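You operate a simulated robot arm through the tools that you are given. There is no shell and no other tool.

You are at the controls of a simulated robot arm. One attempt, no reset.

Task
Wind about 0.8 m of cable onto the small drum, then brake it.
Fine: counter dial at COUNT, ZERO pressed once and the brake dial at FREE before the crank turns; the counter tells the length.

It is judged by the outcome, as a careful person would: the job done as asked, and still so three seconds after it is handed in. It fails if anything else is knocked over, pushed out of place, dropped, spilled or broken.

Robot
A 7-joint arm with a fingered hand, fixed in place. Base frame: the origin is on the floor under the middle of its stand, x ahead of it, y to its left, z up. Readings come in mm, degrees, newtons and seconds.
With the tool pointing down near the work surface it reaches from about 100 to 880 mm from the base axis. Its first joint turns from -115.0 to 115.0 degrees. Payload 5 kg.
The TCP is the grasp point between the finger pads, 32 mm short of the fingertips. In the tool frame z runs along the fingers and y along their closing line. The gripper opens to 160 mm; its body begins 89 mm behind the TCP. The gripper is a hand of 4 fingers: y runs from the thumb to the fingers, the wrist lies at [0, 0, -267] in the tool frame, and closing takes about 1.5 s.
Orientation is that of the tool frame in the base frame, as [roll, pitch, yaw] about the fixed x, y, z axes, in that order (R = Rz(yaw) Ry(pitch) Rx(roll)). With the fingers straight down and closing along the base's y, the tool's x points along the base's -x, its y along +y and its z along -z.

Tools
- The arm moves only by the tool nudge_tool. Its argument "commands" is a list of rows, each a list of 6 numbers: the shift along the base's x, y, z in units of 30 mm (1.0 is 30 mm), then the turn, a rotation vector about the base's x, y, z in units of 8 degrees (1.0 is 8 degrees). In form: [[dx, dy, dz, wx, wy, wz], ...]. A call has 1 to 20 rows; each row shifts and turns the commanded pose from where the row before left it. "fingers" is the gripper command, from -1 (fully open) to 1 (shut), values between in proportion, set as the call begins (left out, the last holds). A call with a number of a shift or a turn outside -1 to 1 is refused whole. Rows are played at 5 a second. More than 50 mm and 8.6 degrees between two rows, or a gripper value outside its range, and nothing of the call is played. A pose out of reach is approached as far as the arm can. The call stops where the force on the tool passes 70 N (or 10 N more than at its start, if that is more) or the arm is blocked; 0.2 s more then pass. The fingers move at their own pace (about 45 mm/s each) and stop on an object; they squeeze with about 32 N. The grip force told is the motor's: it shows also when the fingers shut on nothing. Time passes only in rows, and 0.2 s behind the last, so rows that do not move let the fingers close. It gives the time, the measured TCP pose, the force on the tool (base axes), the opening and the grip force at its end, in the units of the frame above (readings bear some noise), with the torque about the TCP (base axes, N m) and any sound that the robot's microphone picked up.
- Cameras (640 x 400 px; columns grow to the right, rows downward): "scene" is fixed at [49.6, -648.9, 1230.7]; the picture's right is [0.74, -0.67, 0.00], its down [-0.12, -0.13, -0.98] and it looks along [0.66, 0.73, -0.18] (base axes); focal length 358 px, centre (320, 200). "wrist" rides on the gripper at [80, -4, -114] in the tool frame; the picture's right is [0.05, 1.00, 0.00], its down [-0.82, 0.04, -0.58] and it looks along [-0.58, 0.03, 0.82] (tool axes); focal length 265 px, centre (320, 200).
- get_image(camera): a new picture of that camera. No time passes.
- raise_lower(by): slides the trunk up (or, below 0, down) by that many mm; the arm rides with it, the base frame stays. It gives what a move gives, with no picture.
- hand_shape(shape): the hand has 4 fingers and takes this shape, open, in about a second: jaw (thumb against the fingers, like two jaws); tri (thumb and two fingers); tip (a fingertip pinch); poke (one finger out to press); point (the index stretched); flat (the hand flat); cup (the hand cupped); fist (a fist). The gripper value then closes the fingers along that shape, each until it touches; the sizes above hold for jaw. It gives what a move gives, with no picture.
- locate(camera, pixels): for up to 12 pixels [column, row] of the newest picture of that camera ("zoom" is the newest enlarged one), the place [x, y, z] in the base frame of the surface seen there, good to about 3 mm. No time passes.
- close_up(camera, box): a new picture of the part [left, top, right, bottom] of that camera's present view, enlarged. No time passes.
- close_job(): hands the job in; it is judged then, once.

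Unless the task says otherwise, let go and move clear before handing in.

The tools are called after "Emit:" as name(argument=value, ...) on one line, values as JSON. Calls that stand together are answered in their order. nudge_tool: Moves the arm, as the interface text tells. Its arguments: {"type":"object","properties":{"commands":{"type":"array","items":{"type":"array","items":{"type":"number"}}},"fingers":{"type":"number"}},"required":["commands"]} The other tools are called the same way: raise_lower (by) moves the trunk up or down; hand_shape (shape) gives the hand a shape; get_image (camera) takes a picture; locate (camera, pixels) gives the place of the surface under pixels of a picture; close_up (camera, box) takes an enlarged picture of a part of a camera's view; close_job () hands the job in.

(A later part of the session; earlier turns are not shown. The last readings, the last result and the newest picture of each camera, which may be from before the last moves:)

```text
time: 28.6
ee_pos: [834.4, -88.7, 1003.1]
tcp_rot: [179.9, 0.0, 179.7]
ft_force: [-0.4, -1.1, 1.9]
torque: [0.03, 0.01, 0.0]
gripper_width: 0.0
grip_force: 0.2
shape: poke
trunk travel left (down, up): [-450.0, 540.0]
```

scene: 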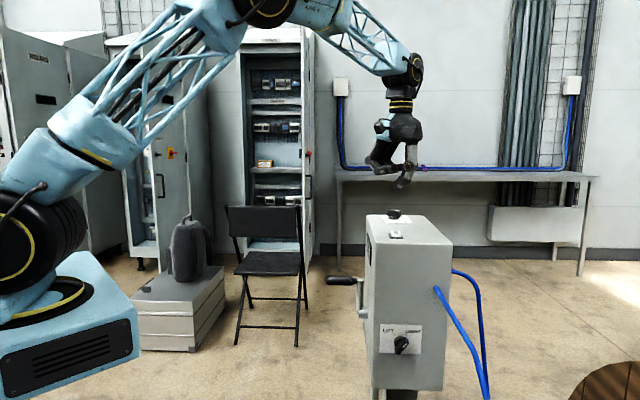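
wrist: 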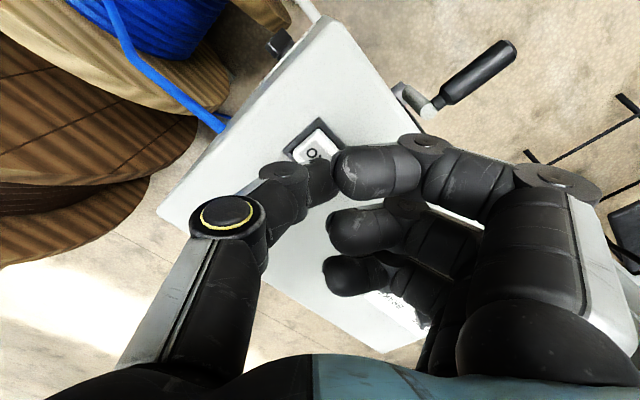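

The force is rising slightly to 1.9 N, so this is first contact. I'll keep pressing in 1 mm steps.

Emit:
nudge_tool(commands=[[0, 0, -0.04, 0, 0, 0], [0, 0, -0.04, 0, 0, 0], [0, 0, -0.04, 0, 0, 0]])

Emit:
close_up(camera="scene", box=[370, 190, 430, 250])

```text
time: 29.4
ee_pos: [833.4, -87.4, 1001.4]
tcp_rot: [-180.0, 0.0, 179.7]
ft_force: [2.4, -0.5, 4.2]
torque: [-0.02, -0.04, -0.01]
gripper_width: 0.0
grip_force: 0.0
shape: poke
trunk travel left (down, up): [-450.0, 540.0]
heard: click
```

```text
6.67 times, centred on (400, 220) of scene
```

zoom: 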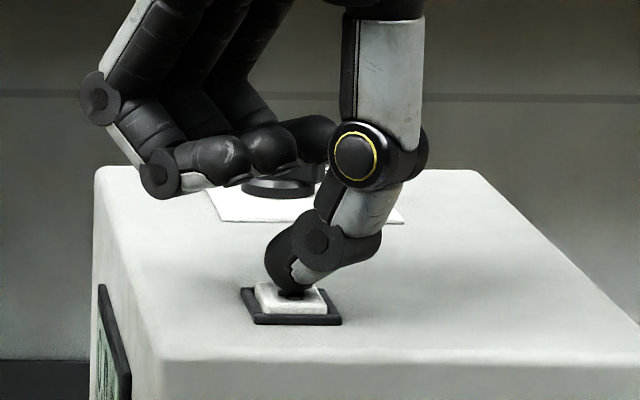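

A click was heard at 4.2 N, so ZERO is pressed once. I'll lift straight off and check the display and the brake dial.

Emit:
nudge_tool(commands=[[0, 0, 0.5, 0, 0, 0], [0, 0, 1, 0, 0, 0], [-0.3, 0.3, 1, 0, 0, 0], [-0.5, 0.5, 1, 0, 0, 0], [-0.5, 0.7, 1, 0, 0, 0], [-0.5, 0.7, 0.5, 0, 0, 0]])

Emit:
get_image(camera="wrist")

Emit:
get_image(camera="scene")

```text
time: 30.8
ee_pos: [780.1, -20.6, 1151.3]
tcp_rot: [180.0, -0.1, 179.7]
ft_force: [0.1, -0.6, 0.3]
torque: [-0.03, 0.04, 0.01]
gripper_width: 0.0
grip_force: 0.2
shape: poke
trunk travel left (down, up): [-450.0, 540.0]
```

```text
taken
```

wrist: 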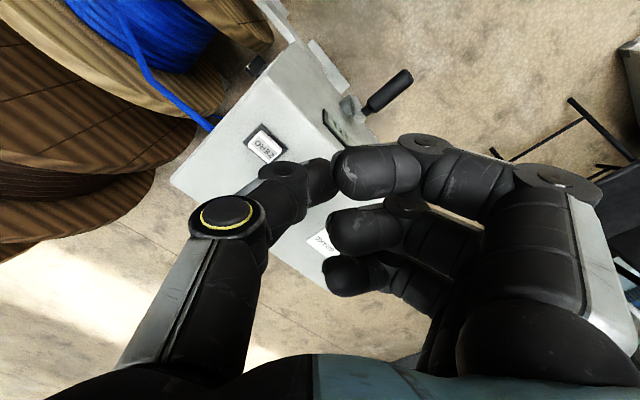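

```text
taken
```

scene: 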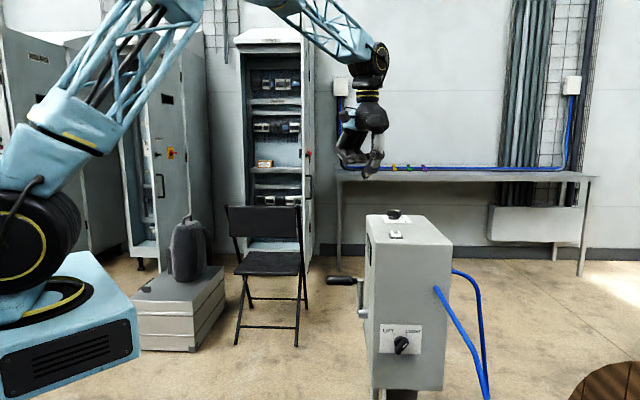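

The display is partly visible near (337,122). I'll zoom on it, and on the COUNT dial from the scene camera to confirm it is still set.

Emit:
close_up(camera="wrist", box=[300, 90, 380, 150])

Emit:
close_up(camera="scene", box=[360, 310, 440, 370])

Emit:
close_up(camera="scene", box=[360, 195, 440, 255])

```text
6.67 times, centred on (340, 120) of wrist
```

zoom: 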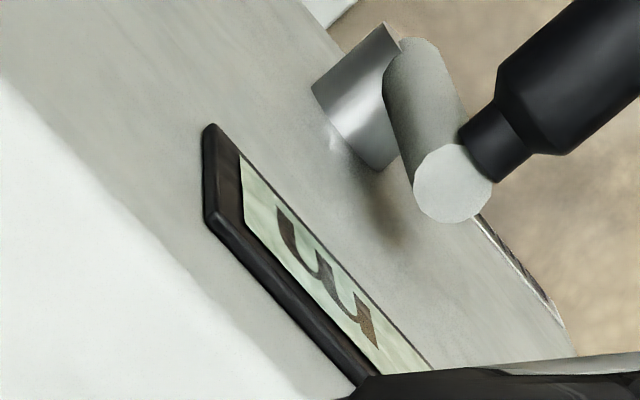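

```text
6.67 times, centred on (400, 340) of scene
```

zoom: 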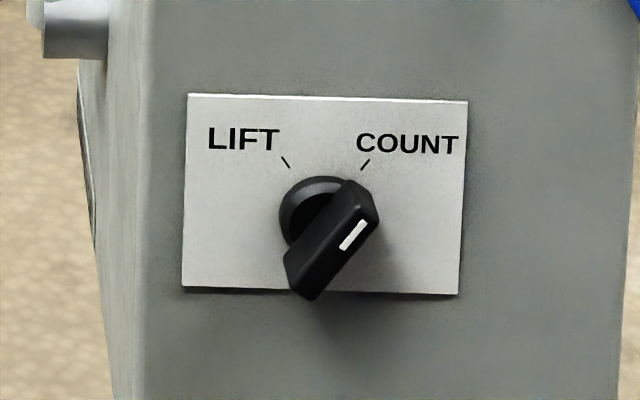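

```text
6.67 times, centred on (400, 225) of scene
```

zoom: 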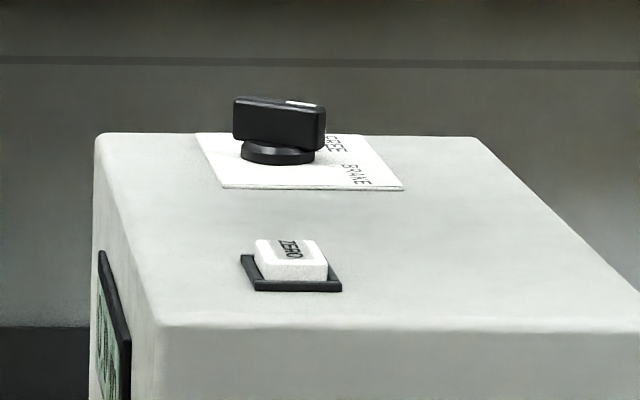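

COUNT is still set. The brake knob is at about (990,46), with its marked end pointing nearly −y (BRAKE), and FREE points nearly +x. I'll test how far out the arm reaches with the tool straight down while staying well above the box.

Emit:
nudge_tool(commands=[[1, 0, 0, 0, 0, 0], [1, 0, 0, 0, 0, 0], [1, 0, 0, 0, 0, 0], [1, 0, 0, 0, 0, 0], [1, 0, 0, 0, 0, 0], [0.5, 0, 0, 0, 0, 0]])

Emit:
get_image(camera="wrist")

Emit:
get_image(camera="scene")

```text
time: 32.2
ee_pos: [944.3, -22.1, 1149.4]
tcp_rot: [-179.9, -0.1, 179.6]
ft_force: [-0.2, 1.0, 0.3]
torque: [-0.05, -0.01, -0.01]
gripper_width: 0.1
grip_force: 0.1
shape: poke
trunk travel left (down, up): [-450.0, 540.0]
```

```text
taken
```

wrist: 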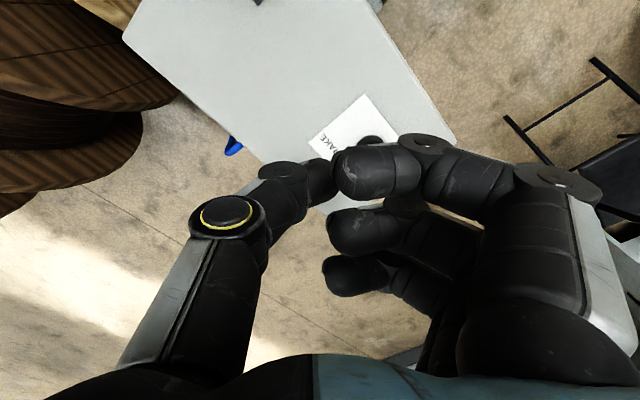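

```text
taken
```

scene: 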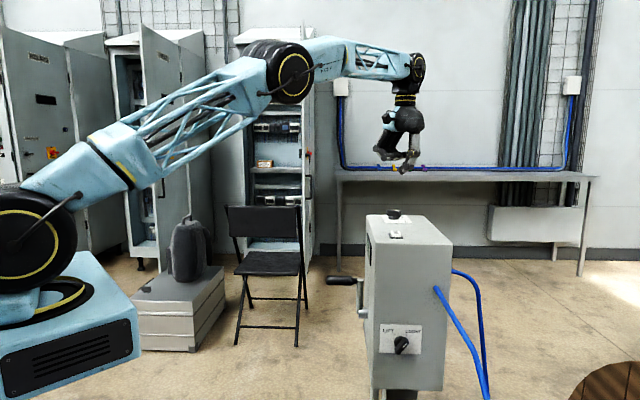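

The arm still reaches fine at x=944. The brake knob peeks out at (370,138) behind the index finger, so I'll shift the hand in +y to uncover it on the left of the view.

Emit:
nudge_tool(commands=[[0, 1, 0, 0, 0, 0], [0, 1, 0, 0, 0, 0], [0, 1, 0, 0, 0, 0], [0, 1, 0, 0, 0, 0], [0, 1, 0, 0, 0, 0], [0, 0.5, 0, 0, 0, 0]])

Emit:
get_image(camera="wrist")

```text
time: 33.6
ee_pos: [945.0, 145.8, 1151.2]
tcp_rot: [-179.9, 0.0, 179.6]
ft_force: [0.6, 0.0, -0.3]
torque: [-0.04, 0.0, 0.01]
gripper_width: 0.0
grip_force: 0.0
shape: poke
trunk travel left (down, up): [-450.0, 540.0]
```

```text
taken
```

wrist: 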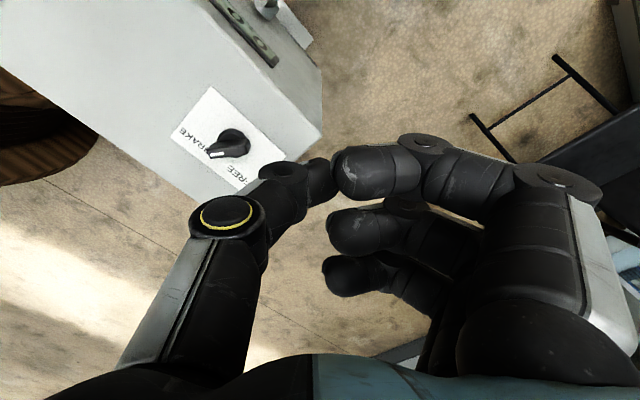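

Emit:
close_up(camera="wrist", box=[170, 80, 300, 210])

Emit:
locate(camera="zoom", pixels=[[235, 345], [245, 335], [360, 265], [290, 310], [320, 270], [200, 290], [380, 330], [200, 200], [320, 140], [270, 350]])

Emit:
close_up(camera="wrist", box=[180, 0, 320, 80])

```text
3.08 times, centred on (235, 145) of wrist
```

zoom: 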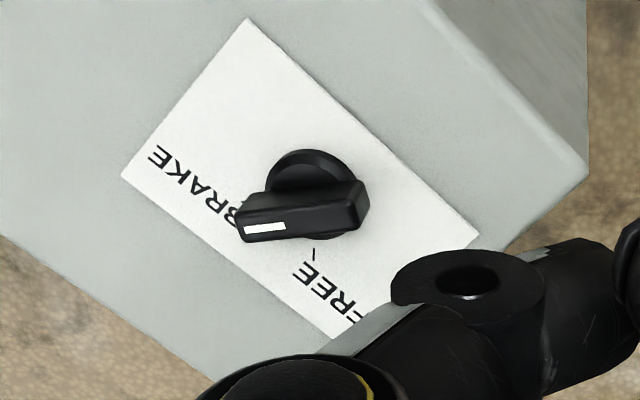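

```text
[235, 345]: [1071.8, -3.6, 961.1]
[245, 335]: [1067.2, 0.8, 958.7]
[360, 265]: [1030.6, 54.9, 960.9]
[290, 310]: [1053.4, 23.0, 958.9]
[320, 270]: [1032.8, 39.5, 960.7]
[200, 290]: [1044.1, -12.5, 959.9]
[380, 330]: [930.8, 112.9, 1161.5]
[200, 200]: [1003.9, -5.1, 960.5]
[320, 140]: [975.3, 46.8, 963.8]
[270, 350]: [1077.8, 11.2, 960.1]
```

```text
4.57 times, centred on (250, 40) of wrist
```

zoom: 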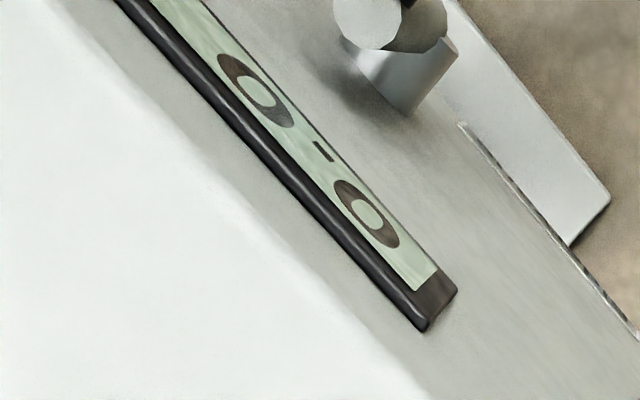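

The display reads 0.0, so the ZERO press worked. Now I'll take precise points on the brake knob's top face.

Emit:
close_up(camera="wrist", box=[190, 110, 270, 180])

Emit:
locate(camera="wrist", pixels=[[211, 155], [217, 154], [228, 152], [238, 150], [246, 149], [230, 140], [220, 140], [240, 140], [232, 128], [232, 162], [210, 143], [222, 155]])

```text
5.71 times, centred on (230, 145) of wrist
```

zoom: 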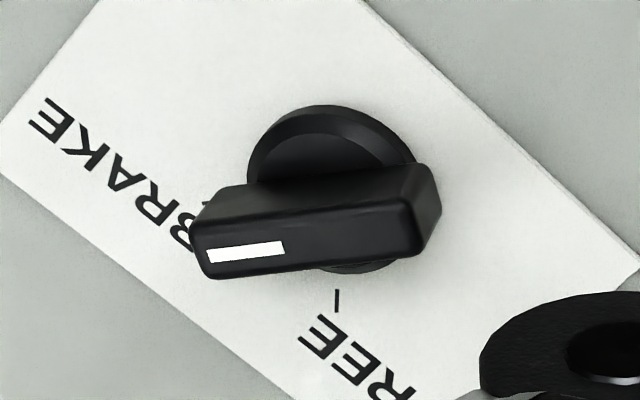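

```text
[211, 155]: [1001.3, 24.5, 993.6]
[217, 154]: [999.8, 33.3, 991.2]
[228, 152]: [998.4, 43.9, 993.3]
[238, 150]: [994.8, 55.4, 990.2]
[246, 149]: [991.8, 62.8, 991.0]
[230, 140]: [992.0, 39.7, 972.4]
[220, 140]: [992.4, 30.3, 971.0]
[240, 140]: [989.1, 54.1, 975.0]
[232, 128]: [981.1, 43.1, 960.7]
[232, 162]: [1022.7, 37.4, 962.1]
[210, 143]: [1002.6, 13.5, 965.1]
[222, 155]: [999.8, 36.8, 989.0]
```

The knob's centre is at about (997,43.5), its top at z≈991, and the FREE tick lies toward (1023,37). I'll come down on the robot side of the marked end.

Emit:
nudge_tool(commands=[[0.147, -0.83, -0.6, 0, 0, 0], [0.147, -0.83, -0.6, 0, 0, 0], [0.147, -0.83, -0.6, 0, 0, 0], [0.147, -0.83, -0.6, 0, 0, 0], [0.147, -0.83, -0.6, 0, 0, 0], [0, 0, -0.8, 0, 0, 0], [0, 0, -0.6, 0, 0, 0]])

Emit:
get_image(camera="wrist")

Emit:
close_up(camera="scene", box=[360, 140, 440, 240])

```text
time: 35.2
ee_pos: [965.9, 19.1, 1016.5]
tcp_rot: [-180.0, 0.0, 179.6]
ft_force: [-0.3, 0.4, -1.0]
torque: [-0.02, 0.01, -0.04]
gripper_width: 0.0
grip_force: 0.0
shape: poke
trunk travel left (down, up): [-450.0, 540.0]
```

```text
taken
```

wrist: 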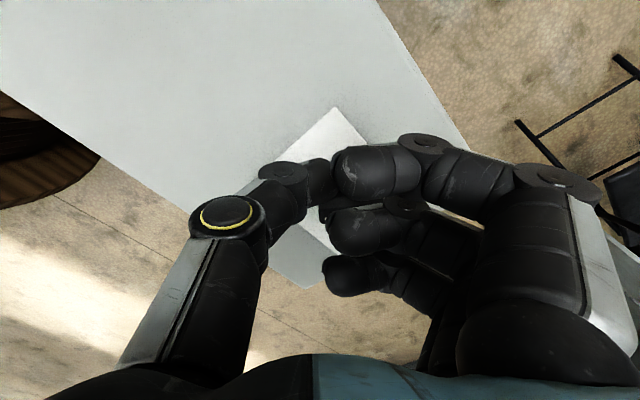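

```text
4.00 times, centred on (400, 190) of scene
```

zoom: 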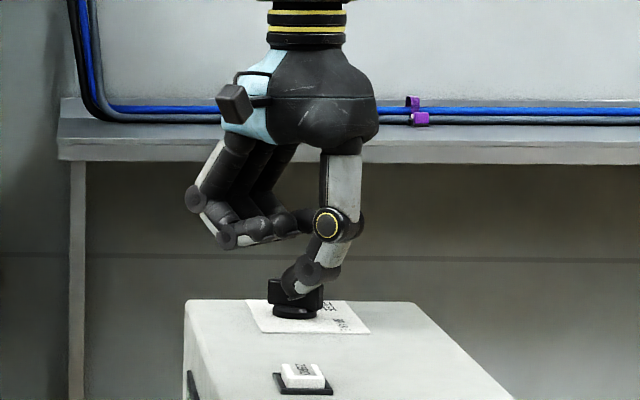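

The thumb sits just in front of the knob, with no contact. I'll lower 10 mm, then push along +x slowly.

Emit:
nudge_tool(commands=[[0, 0.08, -0.33, 0, 0, 0], [0.2, 0, 0, 0, 0, 0], [0.2, 0, 0, 0, 0, 0], [0.2, 0, 0, 0, 0, 0], [0.2, 0, 0, 0, 0, 0]])

Emit:
close_up(camera="wrist", box=[240, 100, 400, 300])

Emit:
close_up(camera="scene", box=[370, 180, 430, 230])

```text
time: 36.4
ee_pos: [991.8, 21.2, 1008.6]
tcp_rot: [-180.0, 0.0, 179.7]
ft_force: [-1.0, -0.4, -0.3]
torque: [0.0, 0.0, -0.03]
gripper_width: 0.0
grip_force: 0.0
shape: poke
trunk travel left (down, up): [-450.0, 540.0]
```

```text
2.00 times, centred on (320, 200) of wrist
```

zoom: 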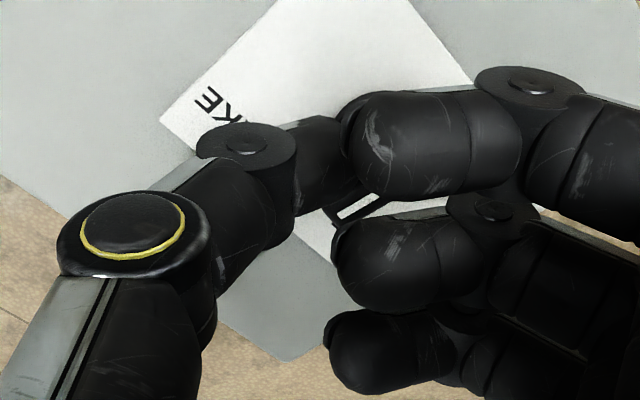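

```text
8.00 times, centred on (400, 205) of scene
```

zoom: 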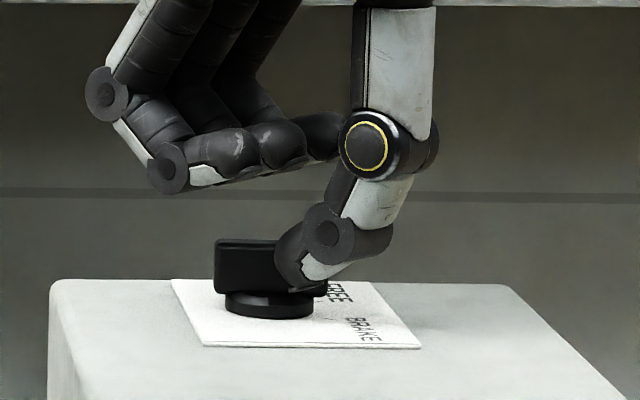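

The bar has begun to turn, with the mark showing at wrist zoom (360,207). I'll keep pushing in +x.

Emit:
nudge_tool(commands=[[0.2, 0, 0, 0, 0, 0], [0.2, 0, 0, 0, 0, 0], [0.2, 0, 0, 0, 0, 0]])

Emit:
close_up(camera="wrist", box=[240, 100, 400, 300])

Emit:
close_up(camera="scene", box=[370, 180, 430, 230])

```text
time: 37.2
ee_pos: [1006.5, 22.9, 1007.6]
tcp_rot: [179.9, 0.0, 179.7]
ft_force: [1.0, 0.0, -0.1]
torque: [0.0, 0.04, 0.0]
gripper_width: 0.0
grip_force: 0.1
shape: poke
out of reach, approached as far as the arm can: row 3
trunk travel left (down, up): [-450.0, 540.0]
```

```text
2.00 times, centred on (320, 200) of wrist
```

zoom: 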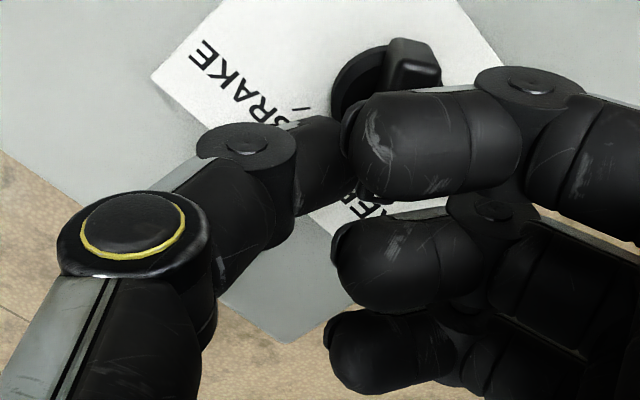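

```text
8.00 times, centred on (400, 205) of scene
```

zoom: 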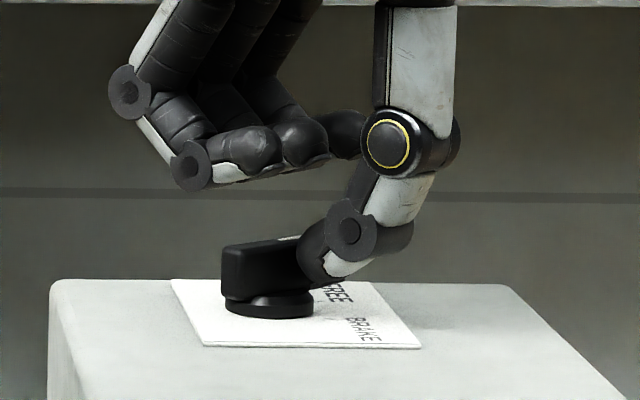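

The bar has swung most of the way: its unmarked end is now at wrist zoom (415,60), and the arm hit its reach limit. I'll lift off and look at the dial from the earlier viewpoint.

Emit:
nudge_tool(commands=[[-0.1, -0.2, 0.2, 0, 0, 0], [-0.2, 0, 1, 0, 0, 0], [-0.3, 0.3, 1, 0, 0, 0], [-0.3, 0.9, 1, 0, 0, 0], [-0.3, 0.9, 0.8, 0, 0, 0], [-0.3, 0.9, 0.8, 0, 0, 0], [-0.3, 0.9, 0, 0, 0, 0], [-0.1, 0.5, 0, 0, 0, 0]])

Emit:
get_image(camera="wrist")

Emit:
close_up(camera="wrist", box=[190, 110, 270, 180])

```text
time: 39.0
ee_pos: [949.4, 148.7, 1151.7]
tcp_rot: [180.0, 0.0, 179.7]
ft_force: [-0.1, 0.1, 0.4]
torque: [0.0, -0.03, -0.01]
gripper_width: 0.0
grip_force: 0.0
shape: poke
trunk travel left (down, up): [-450.0, 540.0]
```

```text
taken
```

wrist: 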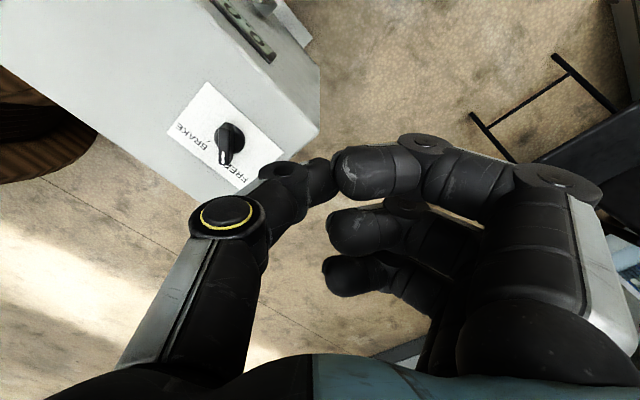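

```text
5.71 times, centred on (230, 145) of wrist
```

zoom: 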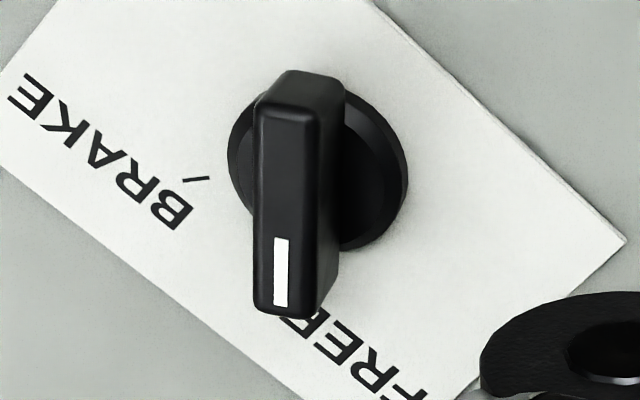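

The white mark now lies along the FREE tick direction, so the brake is FREE and the display reads 0.0. Next is the crank: I'll go round to the front, open the hand to jaw and lower the trunk.

Emit:
nudge_tool(commands=[[-0.922, 0.19, 0, 0, 0, -0.625], [-0.922, 0.19, 0, 0, 0, -0.625], [-0.922, 0.19, 0, 0, 0, -0.625], [-0.922, 0.19, 0, 0, 0, -0.625], [-0.922, 0.19, 0, 0, 0, -0.625], [-0.922, 0.19, 0, 0, 0, -0.625], [-0.922, 0.19, 0, 0, 0, -0.625], [-0.922, 0.19, 0, 0, 0, -0.625], [-0.922, 0.19, 0, 0, 0, -0.625]])

Emit:
hand_shape(shape="jaw")

Emit:
raise_lower(by=-150)

Emit:
get_image(camera="wrist")

Emit:
get_image(camera="scene")

```text
time: 41.0
ee_pos: [698.2, 199.1, 1151.9]
tcp_rot: [-180.0, 0.0, 134.5]
ft_force: [0.5, -0.2, 0.7]
torque: [-0.04, 0.0, 0.0]
gripper_width: 0.0
grip_force: 0.0
shape: poke
trunk travel left (down, up): [-450.0, 540.0]
```

```text
time: 41.9
ee_pos: [699.7, 198.8, 1151.1]
tcp_rot: [-179.9, 0.0, 134.8]
ft_force: [-0.5, -0.2, 0.0]
torque: [0.01, 0.02, 0.01]
gripper_width: 159.8
grip_force: 0.0
shape: jaw
trunk travel left (down, up): [-450.0, 540.0]
```

```text
time: 43.7
ee_pos: [699.6, 198.6, 1001.3]
tcp_rot: [-180.0, 0.0, 134.7]
ft_force: [0.3, 1.0, -0.1]
torque: [0.01, 0.04, 0.01]
gripper_width: 159.8
grip_force: 0.1
shape: jaw
trunk travel left (down, up): [-300.0, 690.0]
```

```text
taken
```

wrist: 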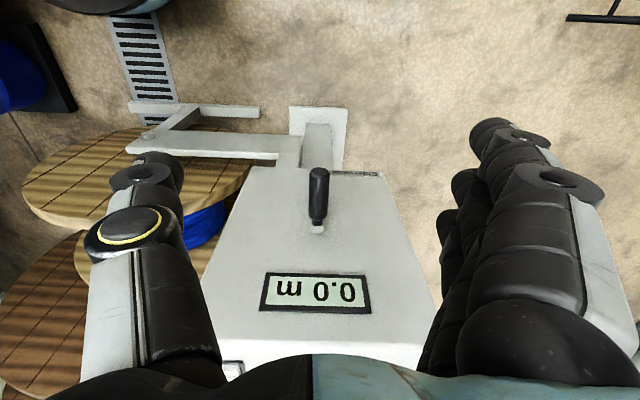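

```text
taken
```

scene: 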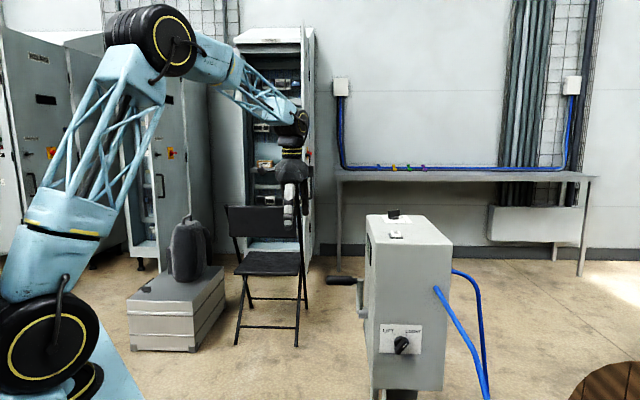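

The display reads "0.0 m" plainly at (315,292), and the crank handle is at (319,195). I'll measure the handle and crank arm from here.

Emit:
locate(camera="wrist", pixels=[[320, 170], [319, 185], [318, 200], [318, 214], [318, 228], [310, 190], [329, 190], [300, 250], [350, 250], [245, 175], [380, 180]])

Emit:
close_up(camera="wrist", box=[260, 130, 380, 250])

Emit:
close_up(camera="scene", box=[320, 250, 400, 340])

```text
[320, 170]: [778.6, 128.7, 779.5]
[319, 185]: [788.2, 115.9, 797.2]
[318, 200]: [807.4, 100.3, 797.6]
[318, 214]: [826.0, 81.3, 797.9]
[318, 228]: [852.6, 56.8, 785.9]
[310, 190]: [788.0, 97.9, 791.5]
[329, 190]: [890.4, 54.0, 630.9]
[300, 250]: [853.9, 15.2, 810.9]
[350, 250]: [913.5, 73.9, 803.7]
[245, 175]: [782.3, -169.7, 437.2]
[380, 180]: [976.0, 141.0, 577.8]
```

```text
3.33 times, centred on (320, 190) of wrist
```

zoom: 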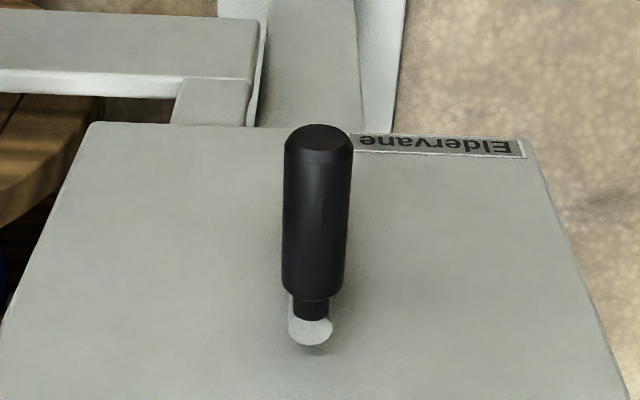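

```text
4.44 times, centred on (360, 295) of scene
```

zoom: 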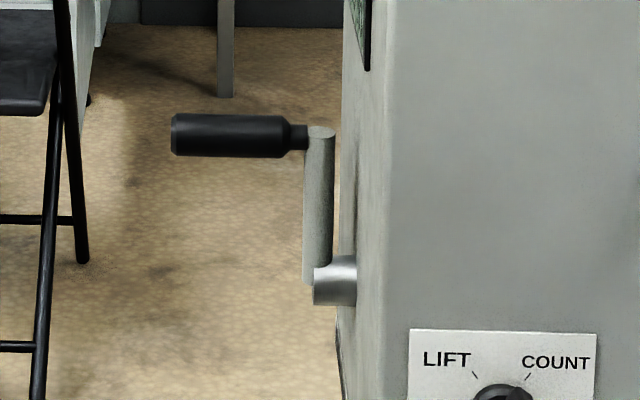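

The handle axis is at b≈−641.5, z≈783, running from a≈−460 to −538, and the crank radius is about 105 mm with its hub at z≈678. I'll tilt the hand to point straight at the front face and lower the trunk, keeping clear of the handle.

Emit:
nudge_tool(commands=[[-0.1, 0.1, 0, -0.663, -0.663, 0], [-0.1, 0.1, 0, -0.663, -0.663, 0], [-0.1, 0.1, 0, -0.663, -0.663, 0], [-0.1, 0.1, 0, -0.663, -0.663, 0], [0, 0, 0, -0.663, -0.663, 0], [0, 0, 0, -0.663, -0.663, 0], [0, 0, 0, -0.663, -0.663, 0], [0, 0, 0, -0.663, -0.663, 0], [0, 0, 0, -0.663, -0.663, 0], [0, 0, 0, -0.663, -0.663, 0], [0, 0, 0, -0.663, -0.663, 0], [0, 0, 0, -0.663, -0.663, 0]])

Emit:
get_image(camera="wrist")

Emit:
get_image(camera="scene")

```text
time: 46.3
ee_pos: [688.0, 212.2, 1002.3]
tcp_rot: [77.5, 89.6, 32.5]
ft_force: [0.0, 0.1, -0.6]
torque: [0.04, 0.01, 0.02]
gripper_width: 159.8
grip_force: 0.0
shape: jaw
trunk travel left (down, up): [-300.0, 690.0]
```

```text
taken
```

wrist: 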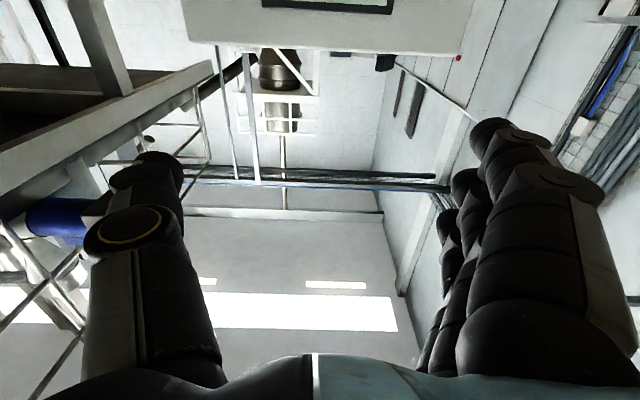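

```text
taken
```

scene: 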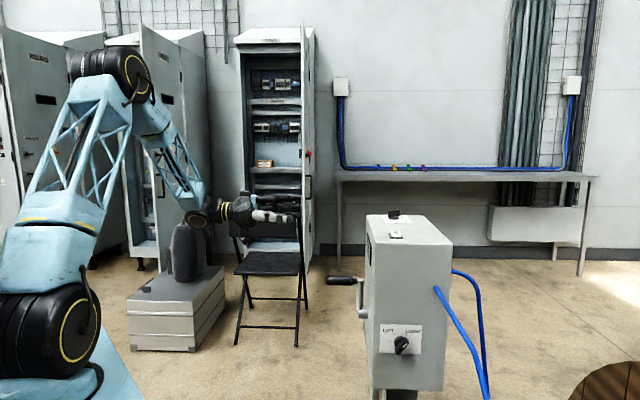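

The hand now points straight at the front face. Before lowering I'll check where the chair, the black bag and the case stand relative to the arm.

Emit:
locate(camera="scene", pixels=[[190, 250], [187, 222], [205, 262], [175, 285], [210, 290], [160, 330], [265, 225], [240, 210], [300, 215], [270, 262], [237, 340], [195, 345]])

```text
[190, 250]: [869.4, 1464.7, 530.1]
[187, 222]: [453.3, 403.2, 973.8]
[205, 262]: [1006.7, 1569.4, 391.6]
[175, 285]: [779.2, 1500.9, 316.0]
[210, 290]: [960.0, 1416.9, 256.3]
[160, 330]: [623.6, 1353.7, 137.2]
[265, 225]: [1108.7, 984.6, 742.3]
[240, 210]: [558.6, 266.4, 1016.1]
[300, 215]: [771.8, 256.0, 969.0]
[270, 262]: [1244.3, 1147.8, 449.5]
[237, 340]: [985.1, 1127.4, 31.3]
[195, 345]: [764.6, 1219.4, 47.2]
```

The chair and bag are more than a metre away, so the way is clear. I'll lower the trunk 200 mm in front of the handle.

Emit:
raise_lower(by=-200)

Emit:
get_image(camera="wrist")

Emit:
get_image(camera="scene")

```text
time: 48.4
ee_pos: [686.3, 210.8, 800.8]
tcp_rot: [97.8, 89.6, 52.8]
ft_force: [0.7, 0.3, -1.1]
torque: [0.02, -0.01, 0.01]
gripper_width: 159.8
grip_force: 0.1
shape: jaw
trunk travel left (down, up): [-100.0, 890.0]
```

```text
taken
```

wrist: 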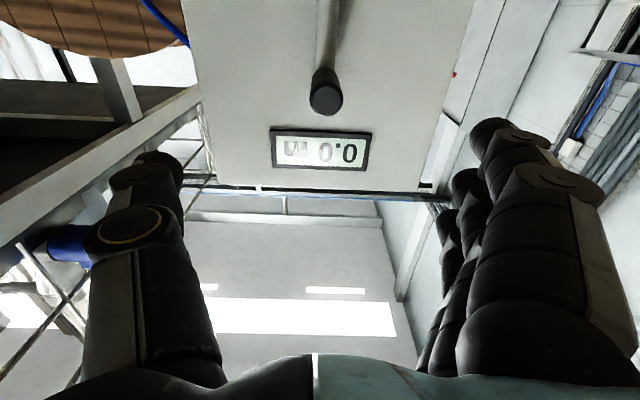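

```text
taken
```

scene: 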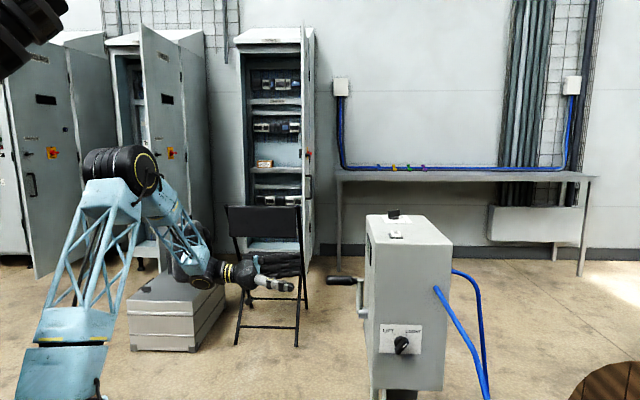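

This view is ideal, with the handle end at (326,92) and the display "0.0 m" at (320,148). I'll measure the handle end to line up.

Emit:
locate(camera="wrist", pixels=[[326, 95], [326, 103], [319, 92], [333, 92], [326, 82], [326, 60], [328, 30], [330, 5]])

Emit:
close_up(camera="wrist", box=[260, 0, 400, 180])

```text
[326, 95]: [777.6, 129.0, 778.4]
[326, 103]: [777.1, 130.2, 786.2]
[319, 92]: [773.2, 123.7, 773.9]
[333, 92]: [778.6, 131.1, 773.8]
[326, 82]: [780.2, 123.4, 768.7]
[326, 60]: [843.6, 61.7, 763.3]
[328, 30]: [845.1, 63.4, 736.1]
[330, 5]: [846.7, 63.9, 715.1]
```

```text
2.22 times, centred on (330, 90) of wrist
```

zoom: 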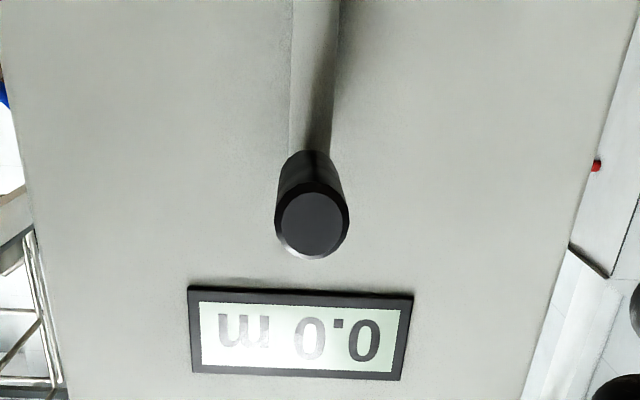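

The handle axis is confirmed at b=−641, z=783. I'll align and advance with the fingers open around it.

Emit:
nudge_tool(commands=[[0.158, 0.158, -0.593, 0, 0, 0], [0.561, -0.561, 0, 0, 0, 0], [0.561, -0.561, 0, 0, 0, 0], [0.561, -0.561, 0, 0, 0, 0], [0.561, -0.561, 0, 0, 0, 0], [0.561, -0.561, 0, 0, 0, 0]], fingers=-1)

Emit:
get_image(camera="wrist")

Emit:
close_up(camera="scene", box=[280, 220, 420, 340])

```text
time: 49.8
ee_pos: [775.9, 132.1, 783.2]
tcp_rot: [105.6, 89.8, 60.6]
ft_force: [0.4, -0.7, 0.6]
torque: [-0.02, 0.01, -0.03]
gripper_width: 160.0
grip_force: 0.1
shape: jaw
trunk travel left (down, up): [-100.0, 890.0]
```

```text
taken
```

wrist: 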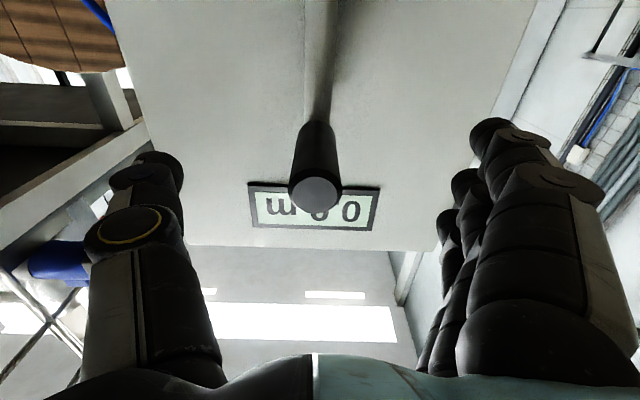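

```text
3.33 times, centred on (350, 280) of scene
```

zoom: 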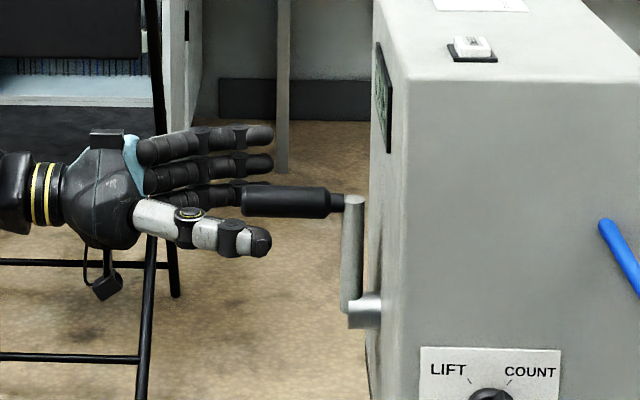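

The handle is centred between the fingers at (316,192). I'll advance the last 48 mm.

Emit:
nudge_tool(commands=[[0.4, -0.4, 0, 0, 0, 0], [0.4, -0.4, 0, 0, 0, 0], [0.33, -0.33, 0, 0, 0, 0]], fingers=-1)

Emit:
get_image(camera="wrist")

Emit:
close_up(camera="scene", box=[280, 220, 420, 340])

```text
time: 50.6
ee_pos: [810.2, 97.2, 783.8]
tcp_rot: [96.0, 89.7, 51.0]
ft_force: [1.3, -0.7, -0.2]
torque: [0.02, 0.01, -0.01]
gripper_width: 159.9
grip_force: 0.0
shape: jaw
trunk travel left (down, up): [-100.0, 890.0]
```

```text
taken
```

wrist: 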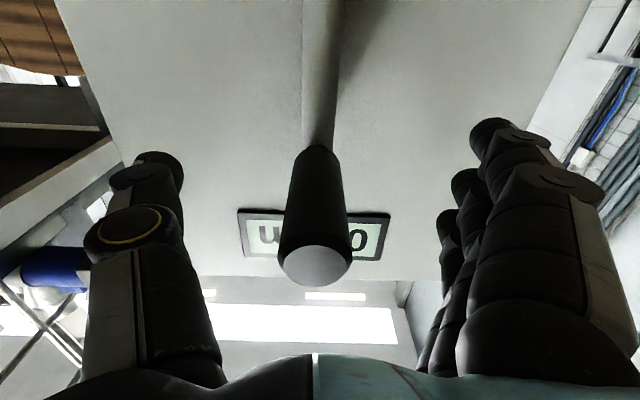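

```text
3.33 times, centred on (350, 280) of scene
```

zoom: 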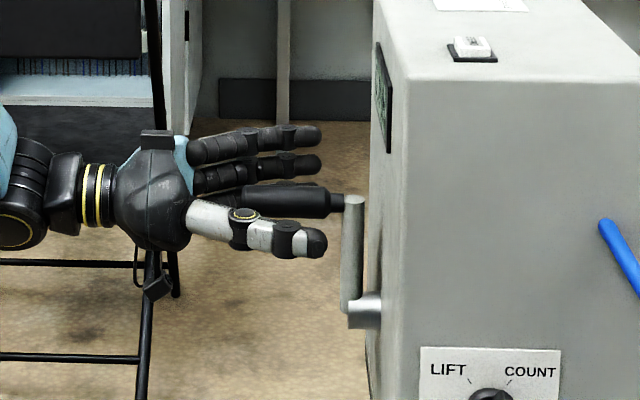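

I'm in position (a=−504, b=−641.5). Now I'll close on the handle.

Emit:
nudge_tool(commands=[[0, 0, 0, 0, 0, 0], [0, 0, 0, 0, 0, 0], [0, 0, 0, 0, 0, 0], [0, 0, 0, 0, 0, 0], [0, 0, 0, 0, 0, 0], [0, 0, 0, 0, 0, 0], [0, 0, 0, 0, 0, 0], [0, 0, 0, 0, 0, 0], [0, 0, 0, 0, 0, 0], [0, 0, 0, 0, 0, 0]], fingers=1)

Emit:
get_image(camera="wrist")

Emit:
close_up(camera="scene", box=[280, 220, 420, 340])

```text
time: 52.8
ee_pos: [810.0, 96.3, 783.3]
tcp_rot: [98.5, 89.7, 53.2]
ft_force: [-6.4, -4.7, 1.1]
torque: [-0.03, 0.0, -0.08]
gripper_width: 11.6
grip_force: 26.8
shape: jaw
trunk travel left (down, up): [-100.0, 890.0]
```

```text
taken
```

wrist: 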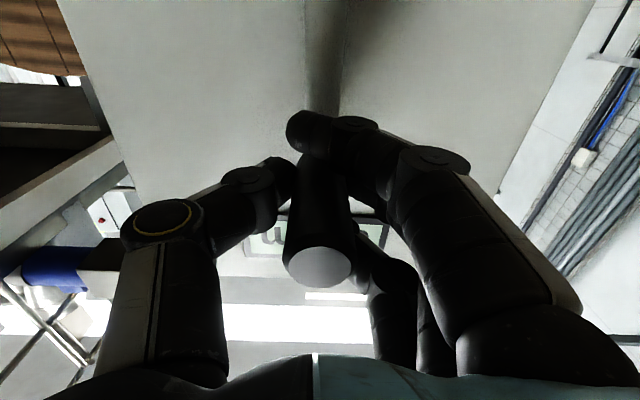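

```text
3.33 times, centred on (350, 280) of scene
```

zoom: 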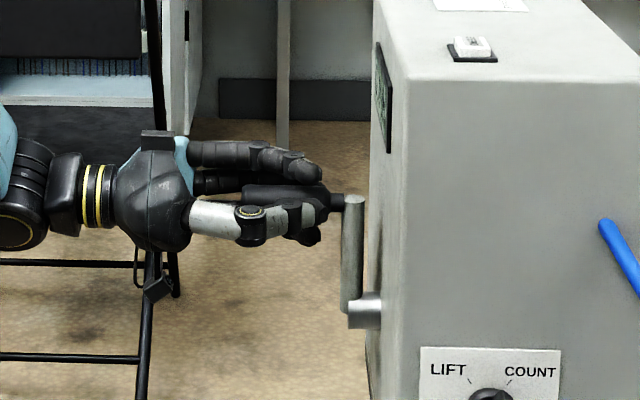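

The grip is good: the lower finger cages the handle and the grip force is 27 N. To turn along the right circle I'll measure the crank hub more precisely.

Emit:
locate(camera="zoom", pixels=[[365, 296], [365, 303], [365, 310], [365, 318], [365, 325], [352, 310], [352, 210], [352, 230], [352, 280], [338, 203]])

Emit:
close_up(camera="scene", box=[330, 265, 390, 325])

```text
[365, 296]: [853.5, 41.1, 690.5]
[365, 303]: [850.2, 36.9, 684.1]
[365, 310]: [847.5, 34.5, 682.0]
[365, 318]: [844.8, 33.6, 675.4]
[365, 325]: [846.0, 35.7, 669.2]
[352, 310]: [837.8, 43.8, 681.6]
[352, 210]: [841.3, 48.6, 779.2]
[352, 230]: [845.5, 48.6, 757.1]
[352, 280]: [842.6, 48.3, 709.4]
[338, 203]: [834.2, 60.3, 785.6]
```

```text
6.67 times, centred on (360, 295) of scene
```

zoom: 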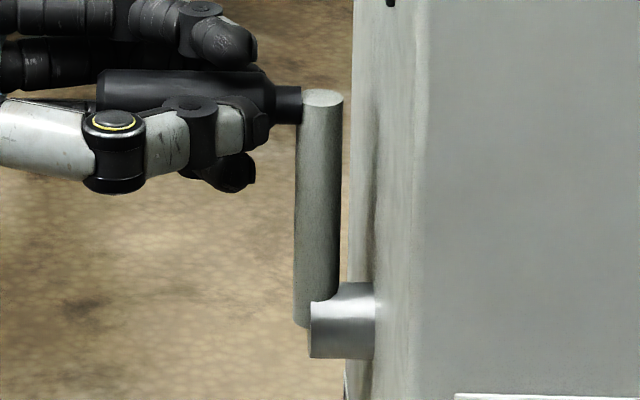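

The hub centre fits b≈−641, z≈674, so the crank radius is about 109 mm. I'll try the first 30° clockwise as seen from the front and watch the force.

Emit:
nudge_tool(commands=[[-0.446, -0.446, -0.055, 0, 0, 0], [-0.433, -0.433, -0.164, 0, 0, 0], [-0.406, -0.406, -0.268, 0, 0, 0]], fingers=1)

Emit:
get_image(camera="wrist")

Emit:
close_up(camera="scene", box=[280, 220, 420, 340])

```text
time: 53.6
ee_pos: [768.7, 53.6, 765.2]
tcp_rot: [161.8, 89.6, 116.2]
ft_force: [-33.4, -4.9, -4.1]
torque: [0.67, -0.34, -0.06]
gripper_width: 9.4
grip_force: 32.1
shape: jaw
trunk travel left (down, up): [-100.0, 890.0]
```

```text
taken
```

wrist: 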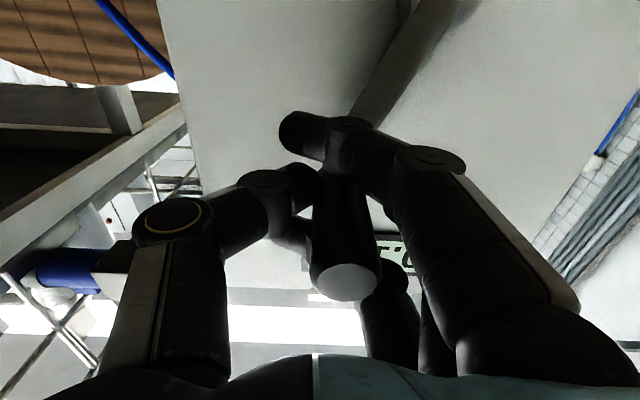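

```text
3.33 times, centred on (350, 280) of scene
```

zoom: 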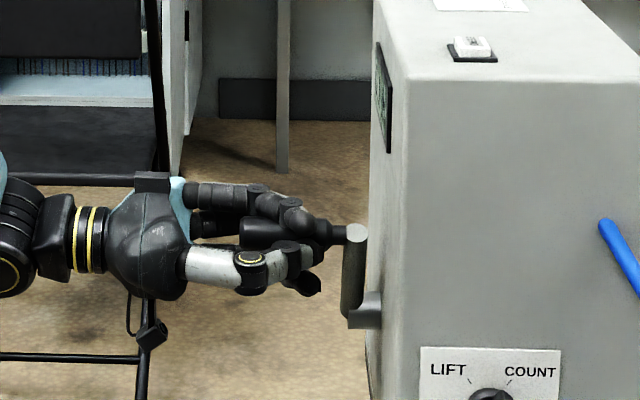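

The crank turns with the hand and the radius still measures 109 mm. Force is about 34 N, so I'll pause briefly to see whether it settles, and zoom on the display.

Emit:
nudge_tool(commands=[[0, 0, 0, 0, 0, 0], [0, 0, 0, 0, 0, 0]])

Emit:
close_up(camera="wrist", box=[340, 210, 440, 300])

Emit:
close_up(camera="scene", box=[360, 225, 400, 275])

```text
time: 54.2
ee_pos: [771.1, 57.7, 768.5]
tcp_rot: [95.6, 89.7, 50.2]
ft_force: [-8.3, -3.6, 10.5]
torque: [0.45, 0.01, 0.02]
gripper_width: 6.4
grip_force: 32.1
shape: jaw
trunk travel left (down, up): [-100.0, 890.0]
```

```text
4.44 times, centred on (390, 255) of wrist
```

zoom: 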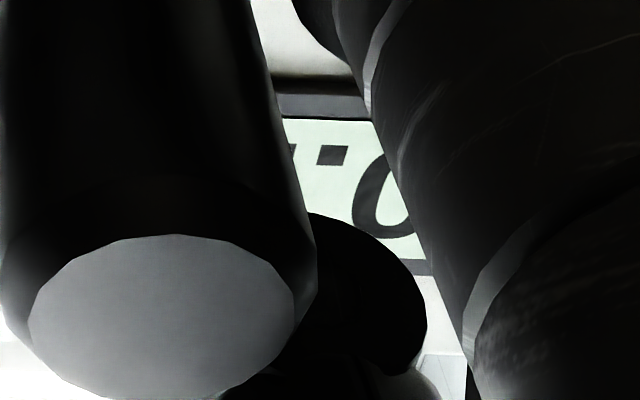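

```text
8.00 times, centred on (380, 250) of scene
```

zoom: 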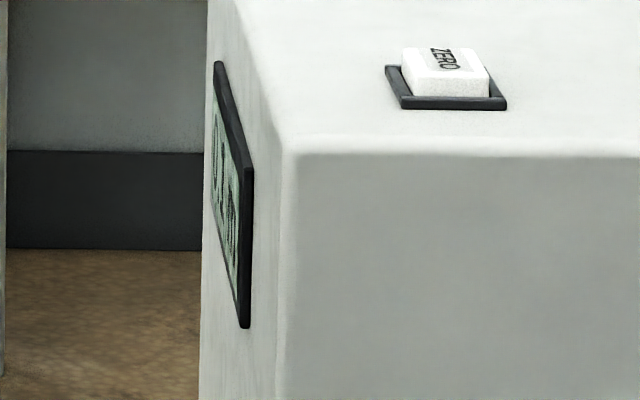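

The force settled to about 14 N and the hand is on the circle at 30°. I'll continue to 90° and check the count.

Emit:
nudge_tool(commands=[[-0.367, -0.367, -0.363, 0, 0, 0], [-0.317, -0.317, -0.448, 0, 0, 0], [-0.257, -0.257, -0.519, 0, 0, 0], [-0.189, -0.189, -0.574, 0, 0, 0], [-0.116, -0.116, -0.612, 0, 0, 0], [-0.039, -0.039, -0.631, 0, 0, 0]])

Emit:
get_image(camera="wrist")

Emit:
close_up(camera="scene", box=[280, 220, 420, 340])

```text
time: 55.3
ee_pos: [735.6, 19.5, 718.0]
tcp_rot: [52.2, 89.3, 6.7]
ft_force: [-16.1, -21.1, 6.5]
torque: [1.05, 0.12, -0.16]
gripper_width: 7.1
grip_force: 32.0
shape: jaw
trunk travel left (down, up): [-100.0, 890.0]
stopped in row 5: the force on the tool passed its limit at 77 N (the readings are from after the stop); the commanded pose is now the measured one
```

```text
taken
```

wrist: 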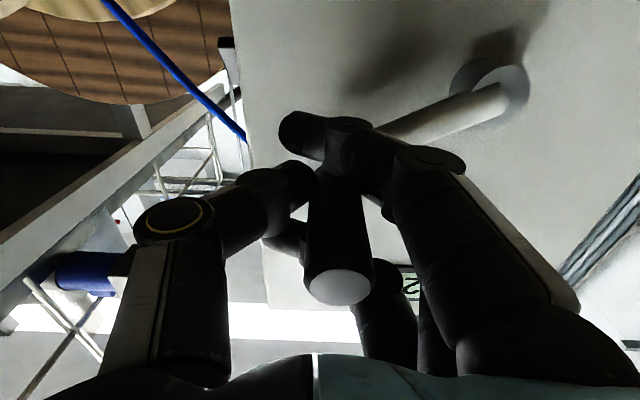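

```text
3.33 times, centred on (350, 280) of scene
```

zoom: 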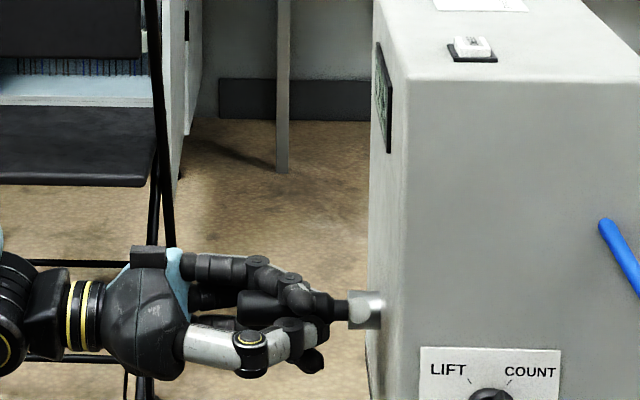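

The move stopped at about 68° with a 77 N peak. What remains is mostly outward along the crank arm, so the handle sits a little off-centre in my grip. I'll measure the hub and handle from this view to correct the circle.

Emit:
locate(camera="wrist", pixels=[[500, 88], [515, 82], [490, 95], [485, 70], [470, 110], [440, 118], [405, 130], [340, 285], [325, 287], [355, 288], [340, 298]])

Emit:
close_up(camera="wrist", box=[380, 230, 460, 310])

Emit:
close_up(camera="wrist", box=[260, 40, 540, 320])

```text
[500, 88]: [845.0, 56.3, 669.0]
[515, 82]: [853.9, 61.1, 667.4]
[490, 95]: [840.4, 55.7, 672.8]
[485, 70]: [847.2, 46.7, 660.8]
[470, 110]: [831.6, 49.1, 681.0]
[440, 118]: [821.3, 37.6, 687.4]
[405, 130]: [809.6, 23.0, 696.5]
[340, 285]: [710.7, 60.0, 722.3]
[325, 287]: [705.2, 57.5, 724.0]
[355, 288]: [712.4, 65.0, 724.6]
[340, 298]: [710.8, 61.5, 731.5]
```

```text
5.00 times, centred on (420, 270) of wrist
```

zoom: 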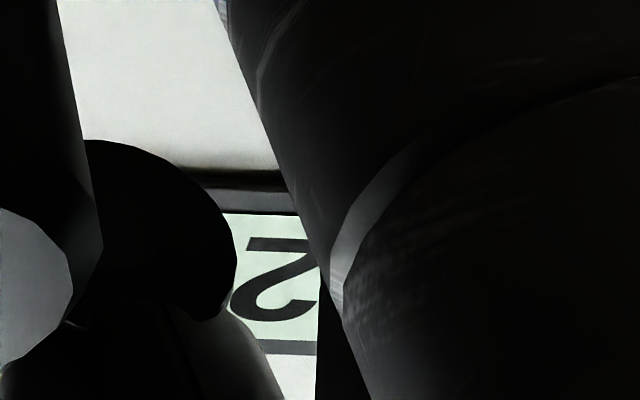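

```text
1.43 times, centred on (400, 180) of wrist
```

zoom: 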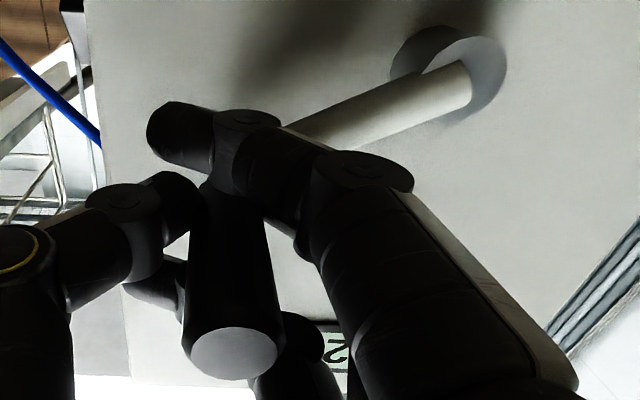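

The handle end measures at R=108 and about 62.5°, so the hub is right. The hand sits about 11 mm to the thumb side of the handle, with the thumb pressing unopposed, and the display shows a "2" in the tenths place. I'll let the hand drift a little in +s so the fingers take up the load, and read the force.

Emit:
nudge_tool(commands=[[-0.06, -0.06, 0, 0, 0, 0], [-0.06, -0.06, 0, 0, 0, 0], [0, 0, 0, 0, 0, 0]])

Emit:
get_image(camera="wrist")

Emit:
locate(camera="wrist", pixels=[[340, 285], [325, 287], [355, 288], [340, 298]])

```text
time: 56.1
ee_pos: [735.9, 16.8, 718.1]
tcp_rot: [60.6, 89.4, 15.3]
ft_force: [7.0, -18.9, 3.8]
torque: [0.83, 0.17, 0.0]
gripper_width: 5.5
grip_force: 31.7
shape: jaw
trunk travel left (down, up): [-100.0, 890.0]
```

```text
taken
```

wrist: 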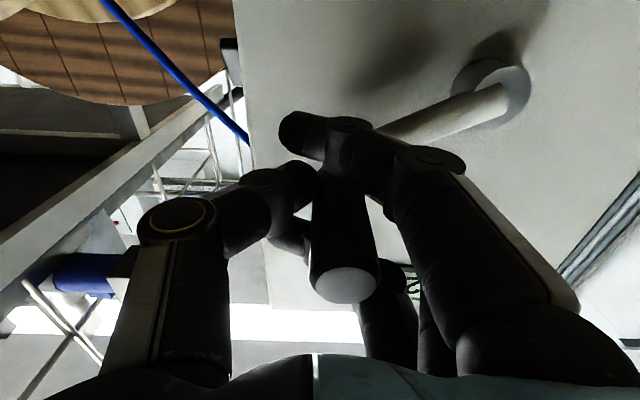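

```text
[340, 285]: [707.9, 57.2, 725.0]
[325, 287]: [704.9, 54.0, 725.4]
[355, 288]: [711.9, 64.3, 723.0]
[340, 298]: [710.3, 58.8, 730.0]
```

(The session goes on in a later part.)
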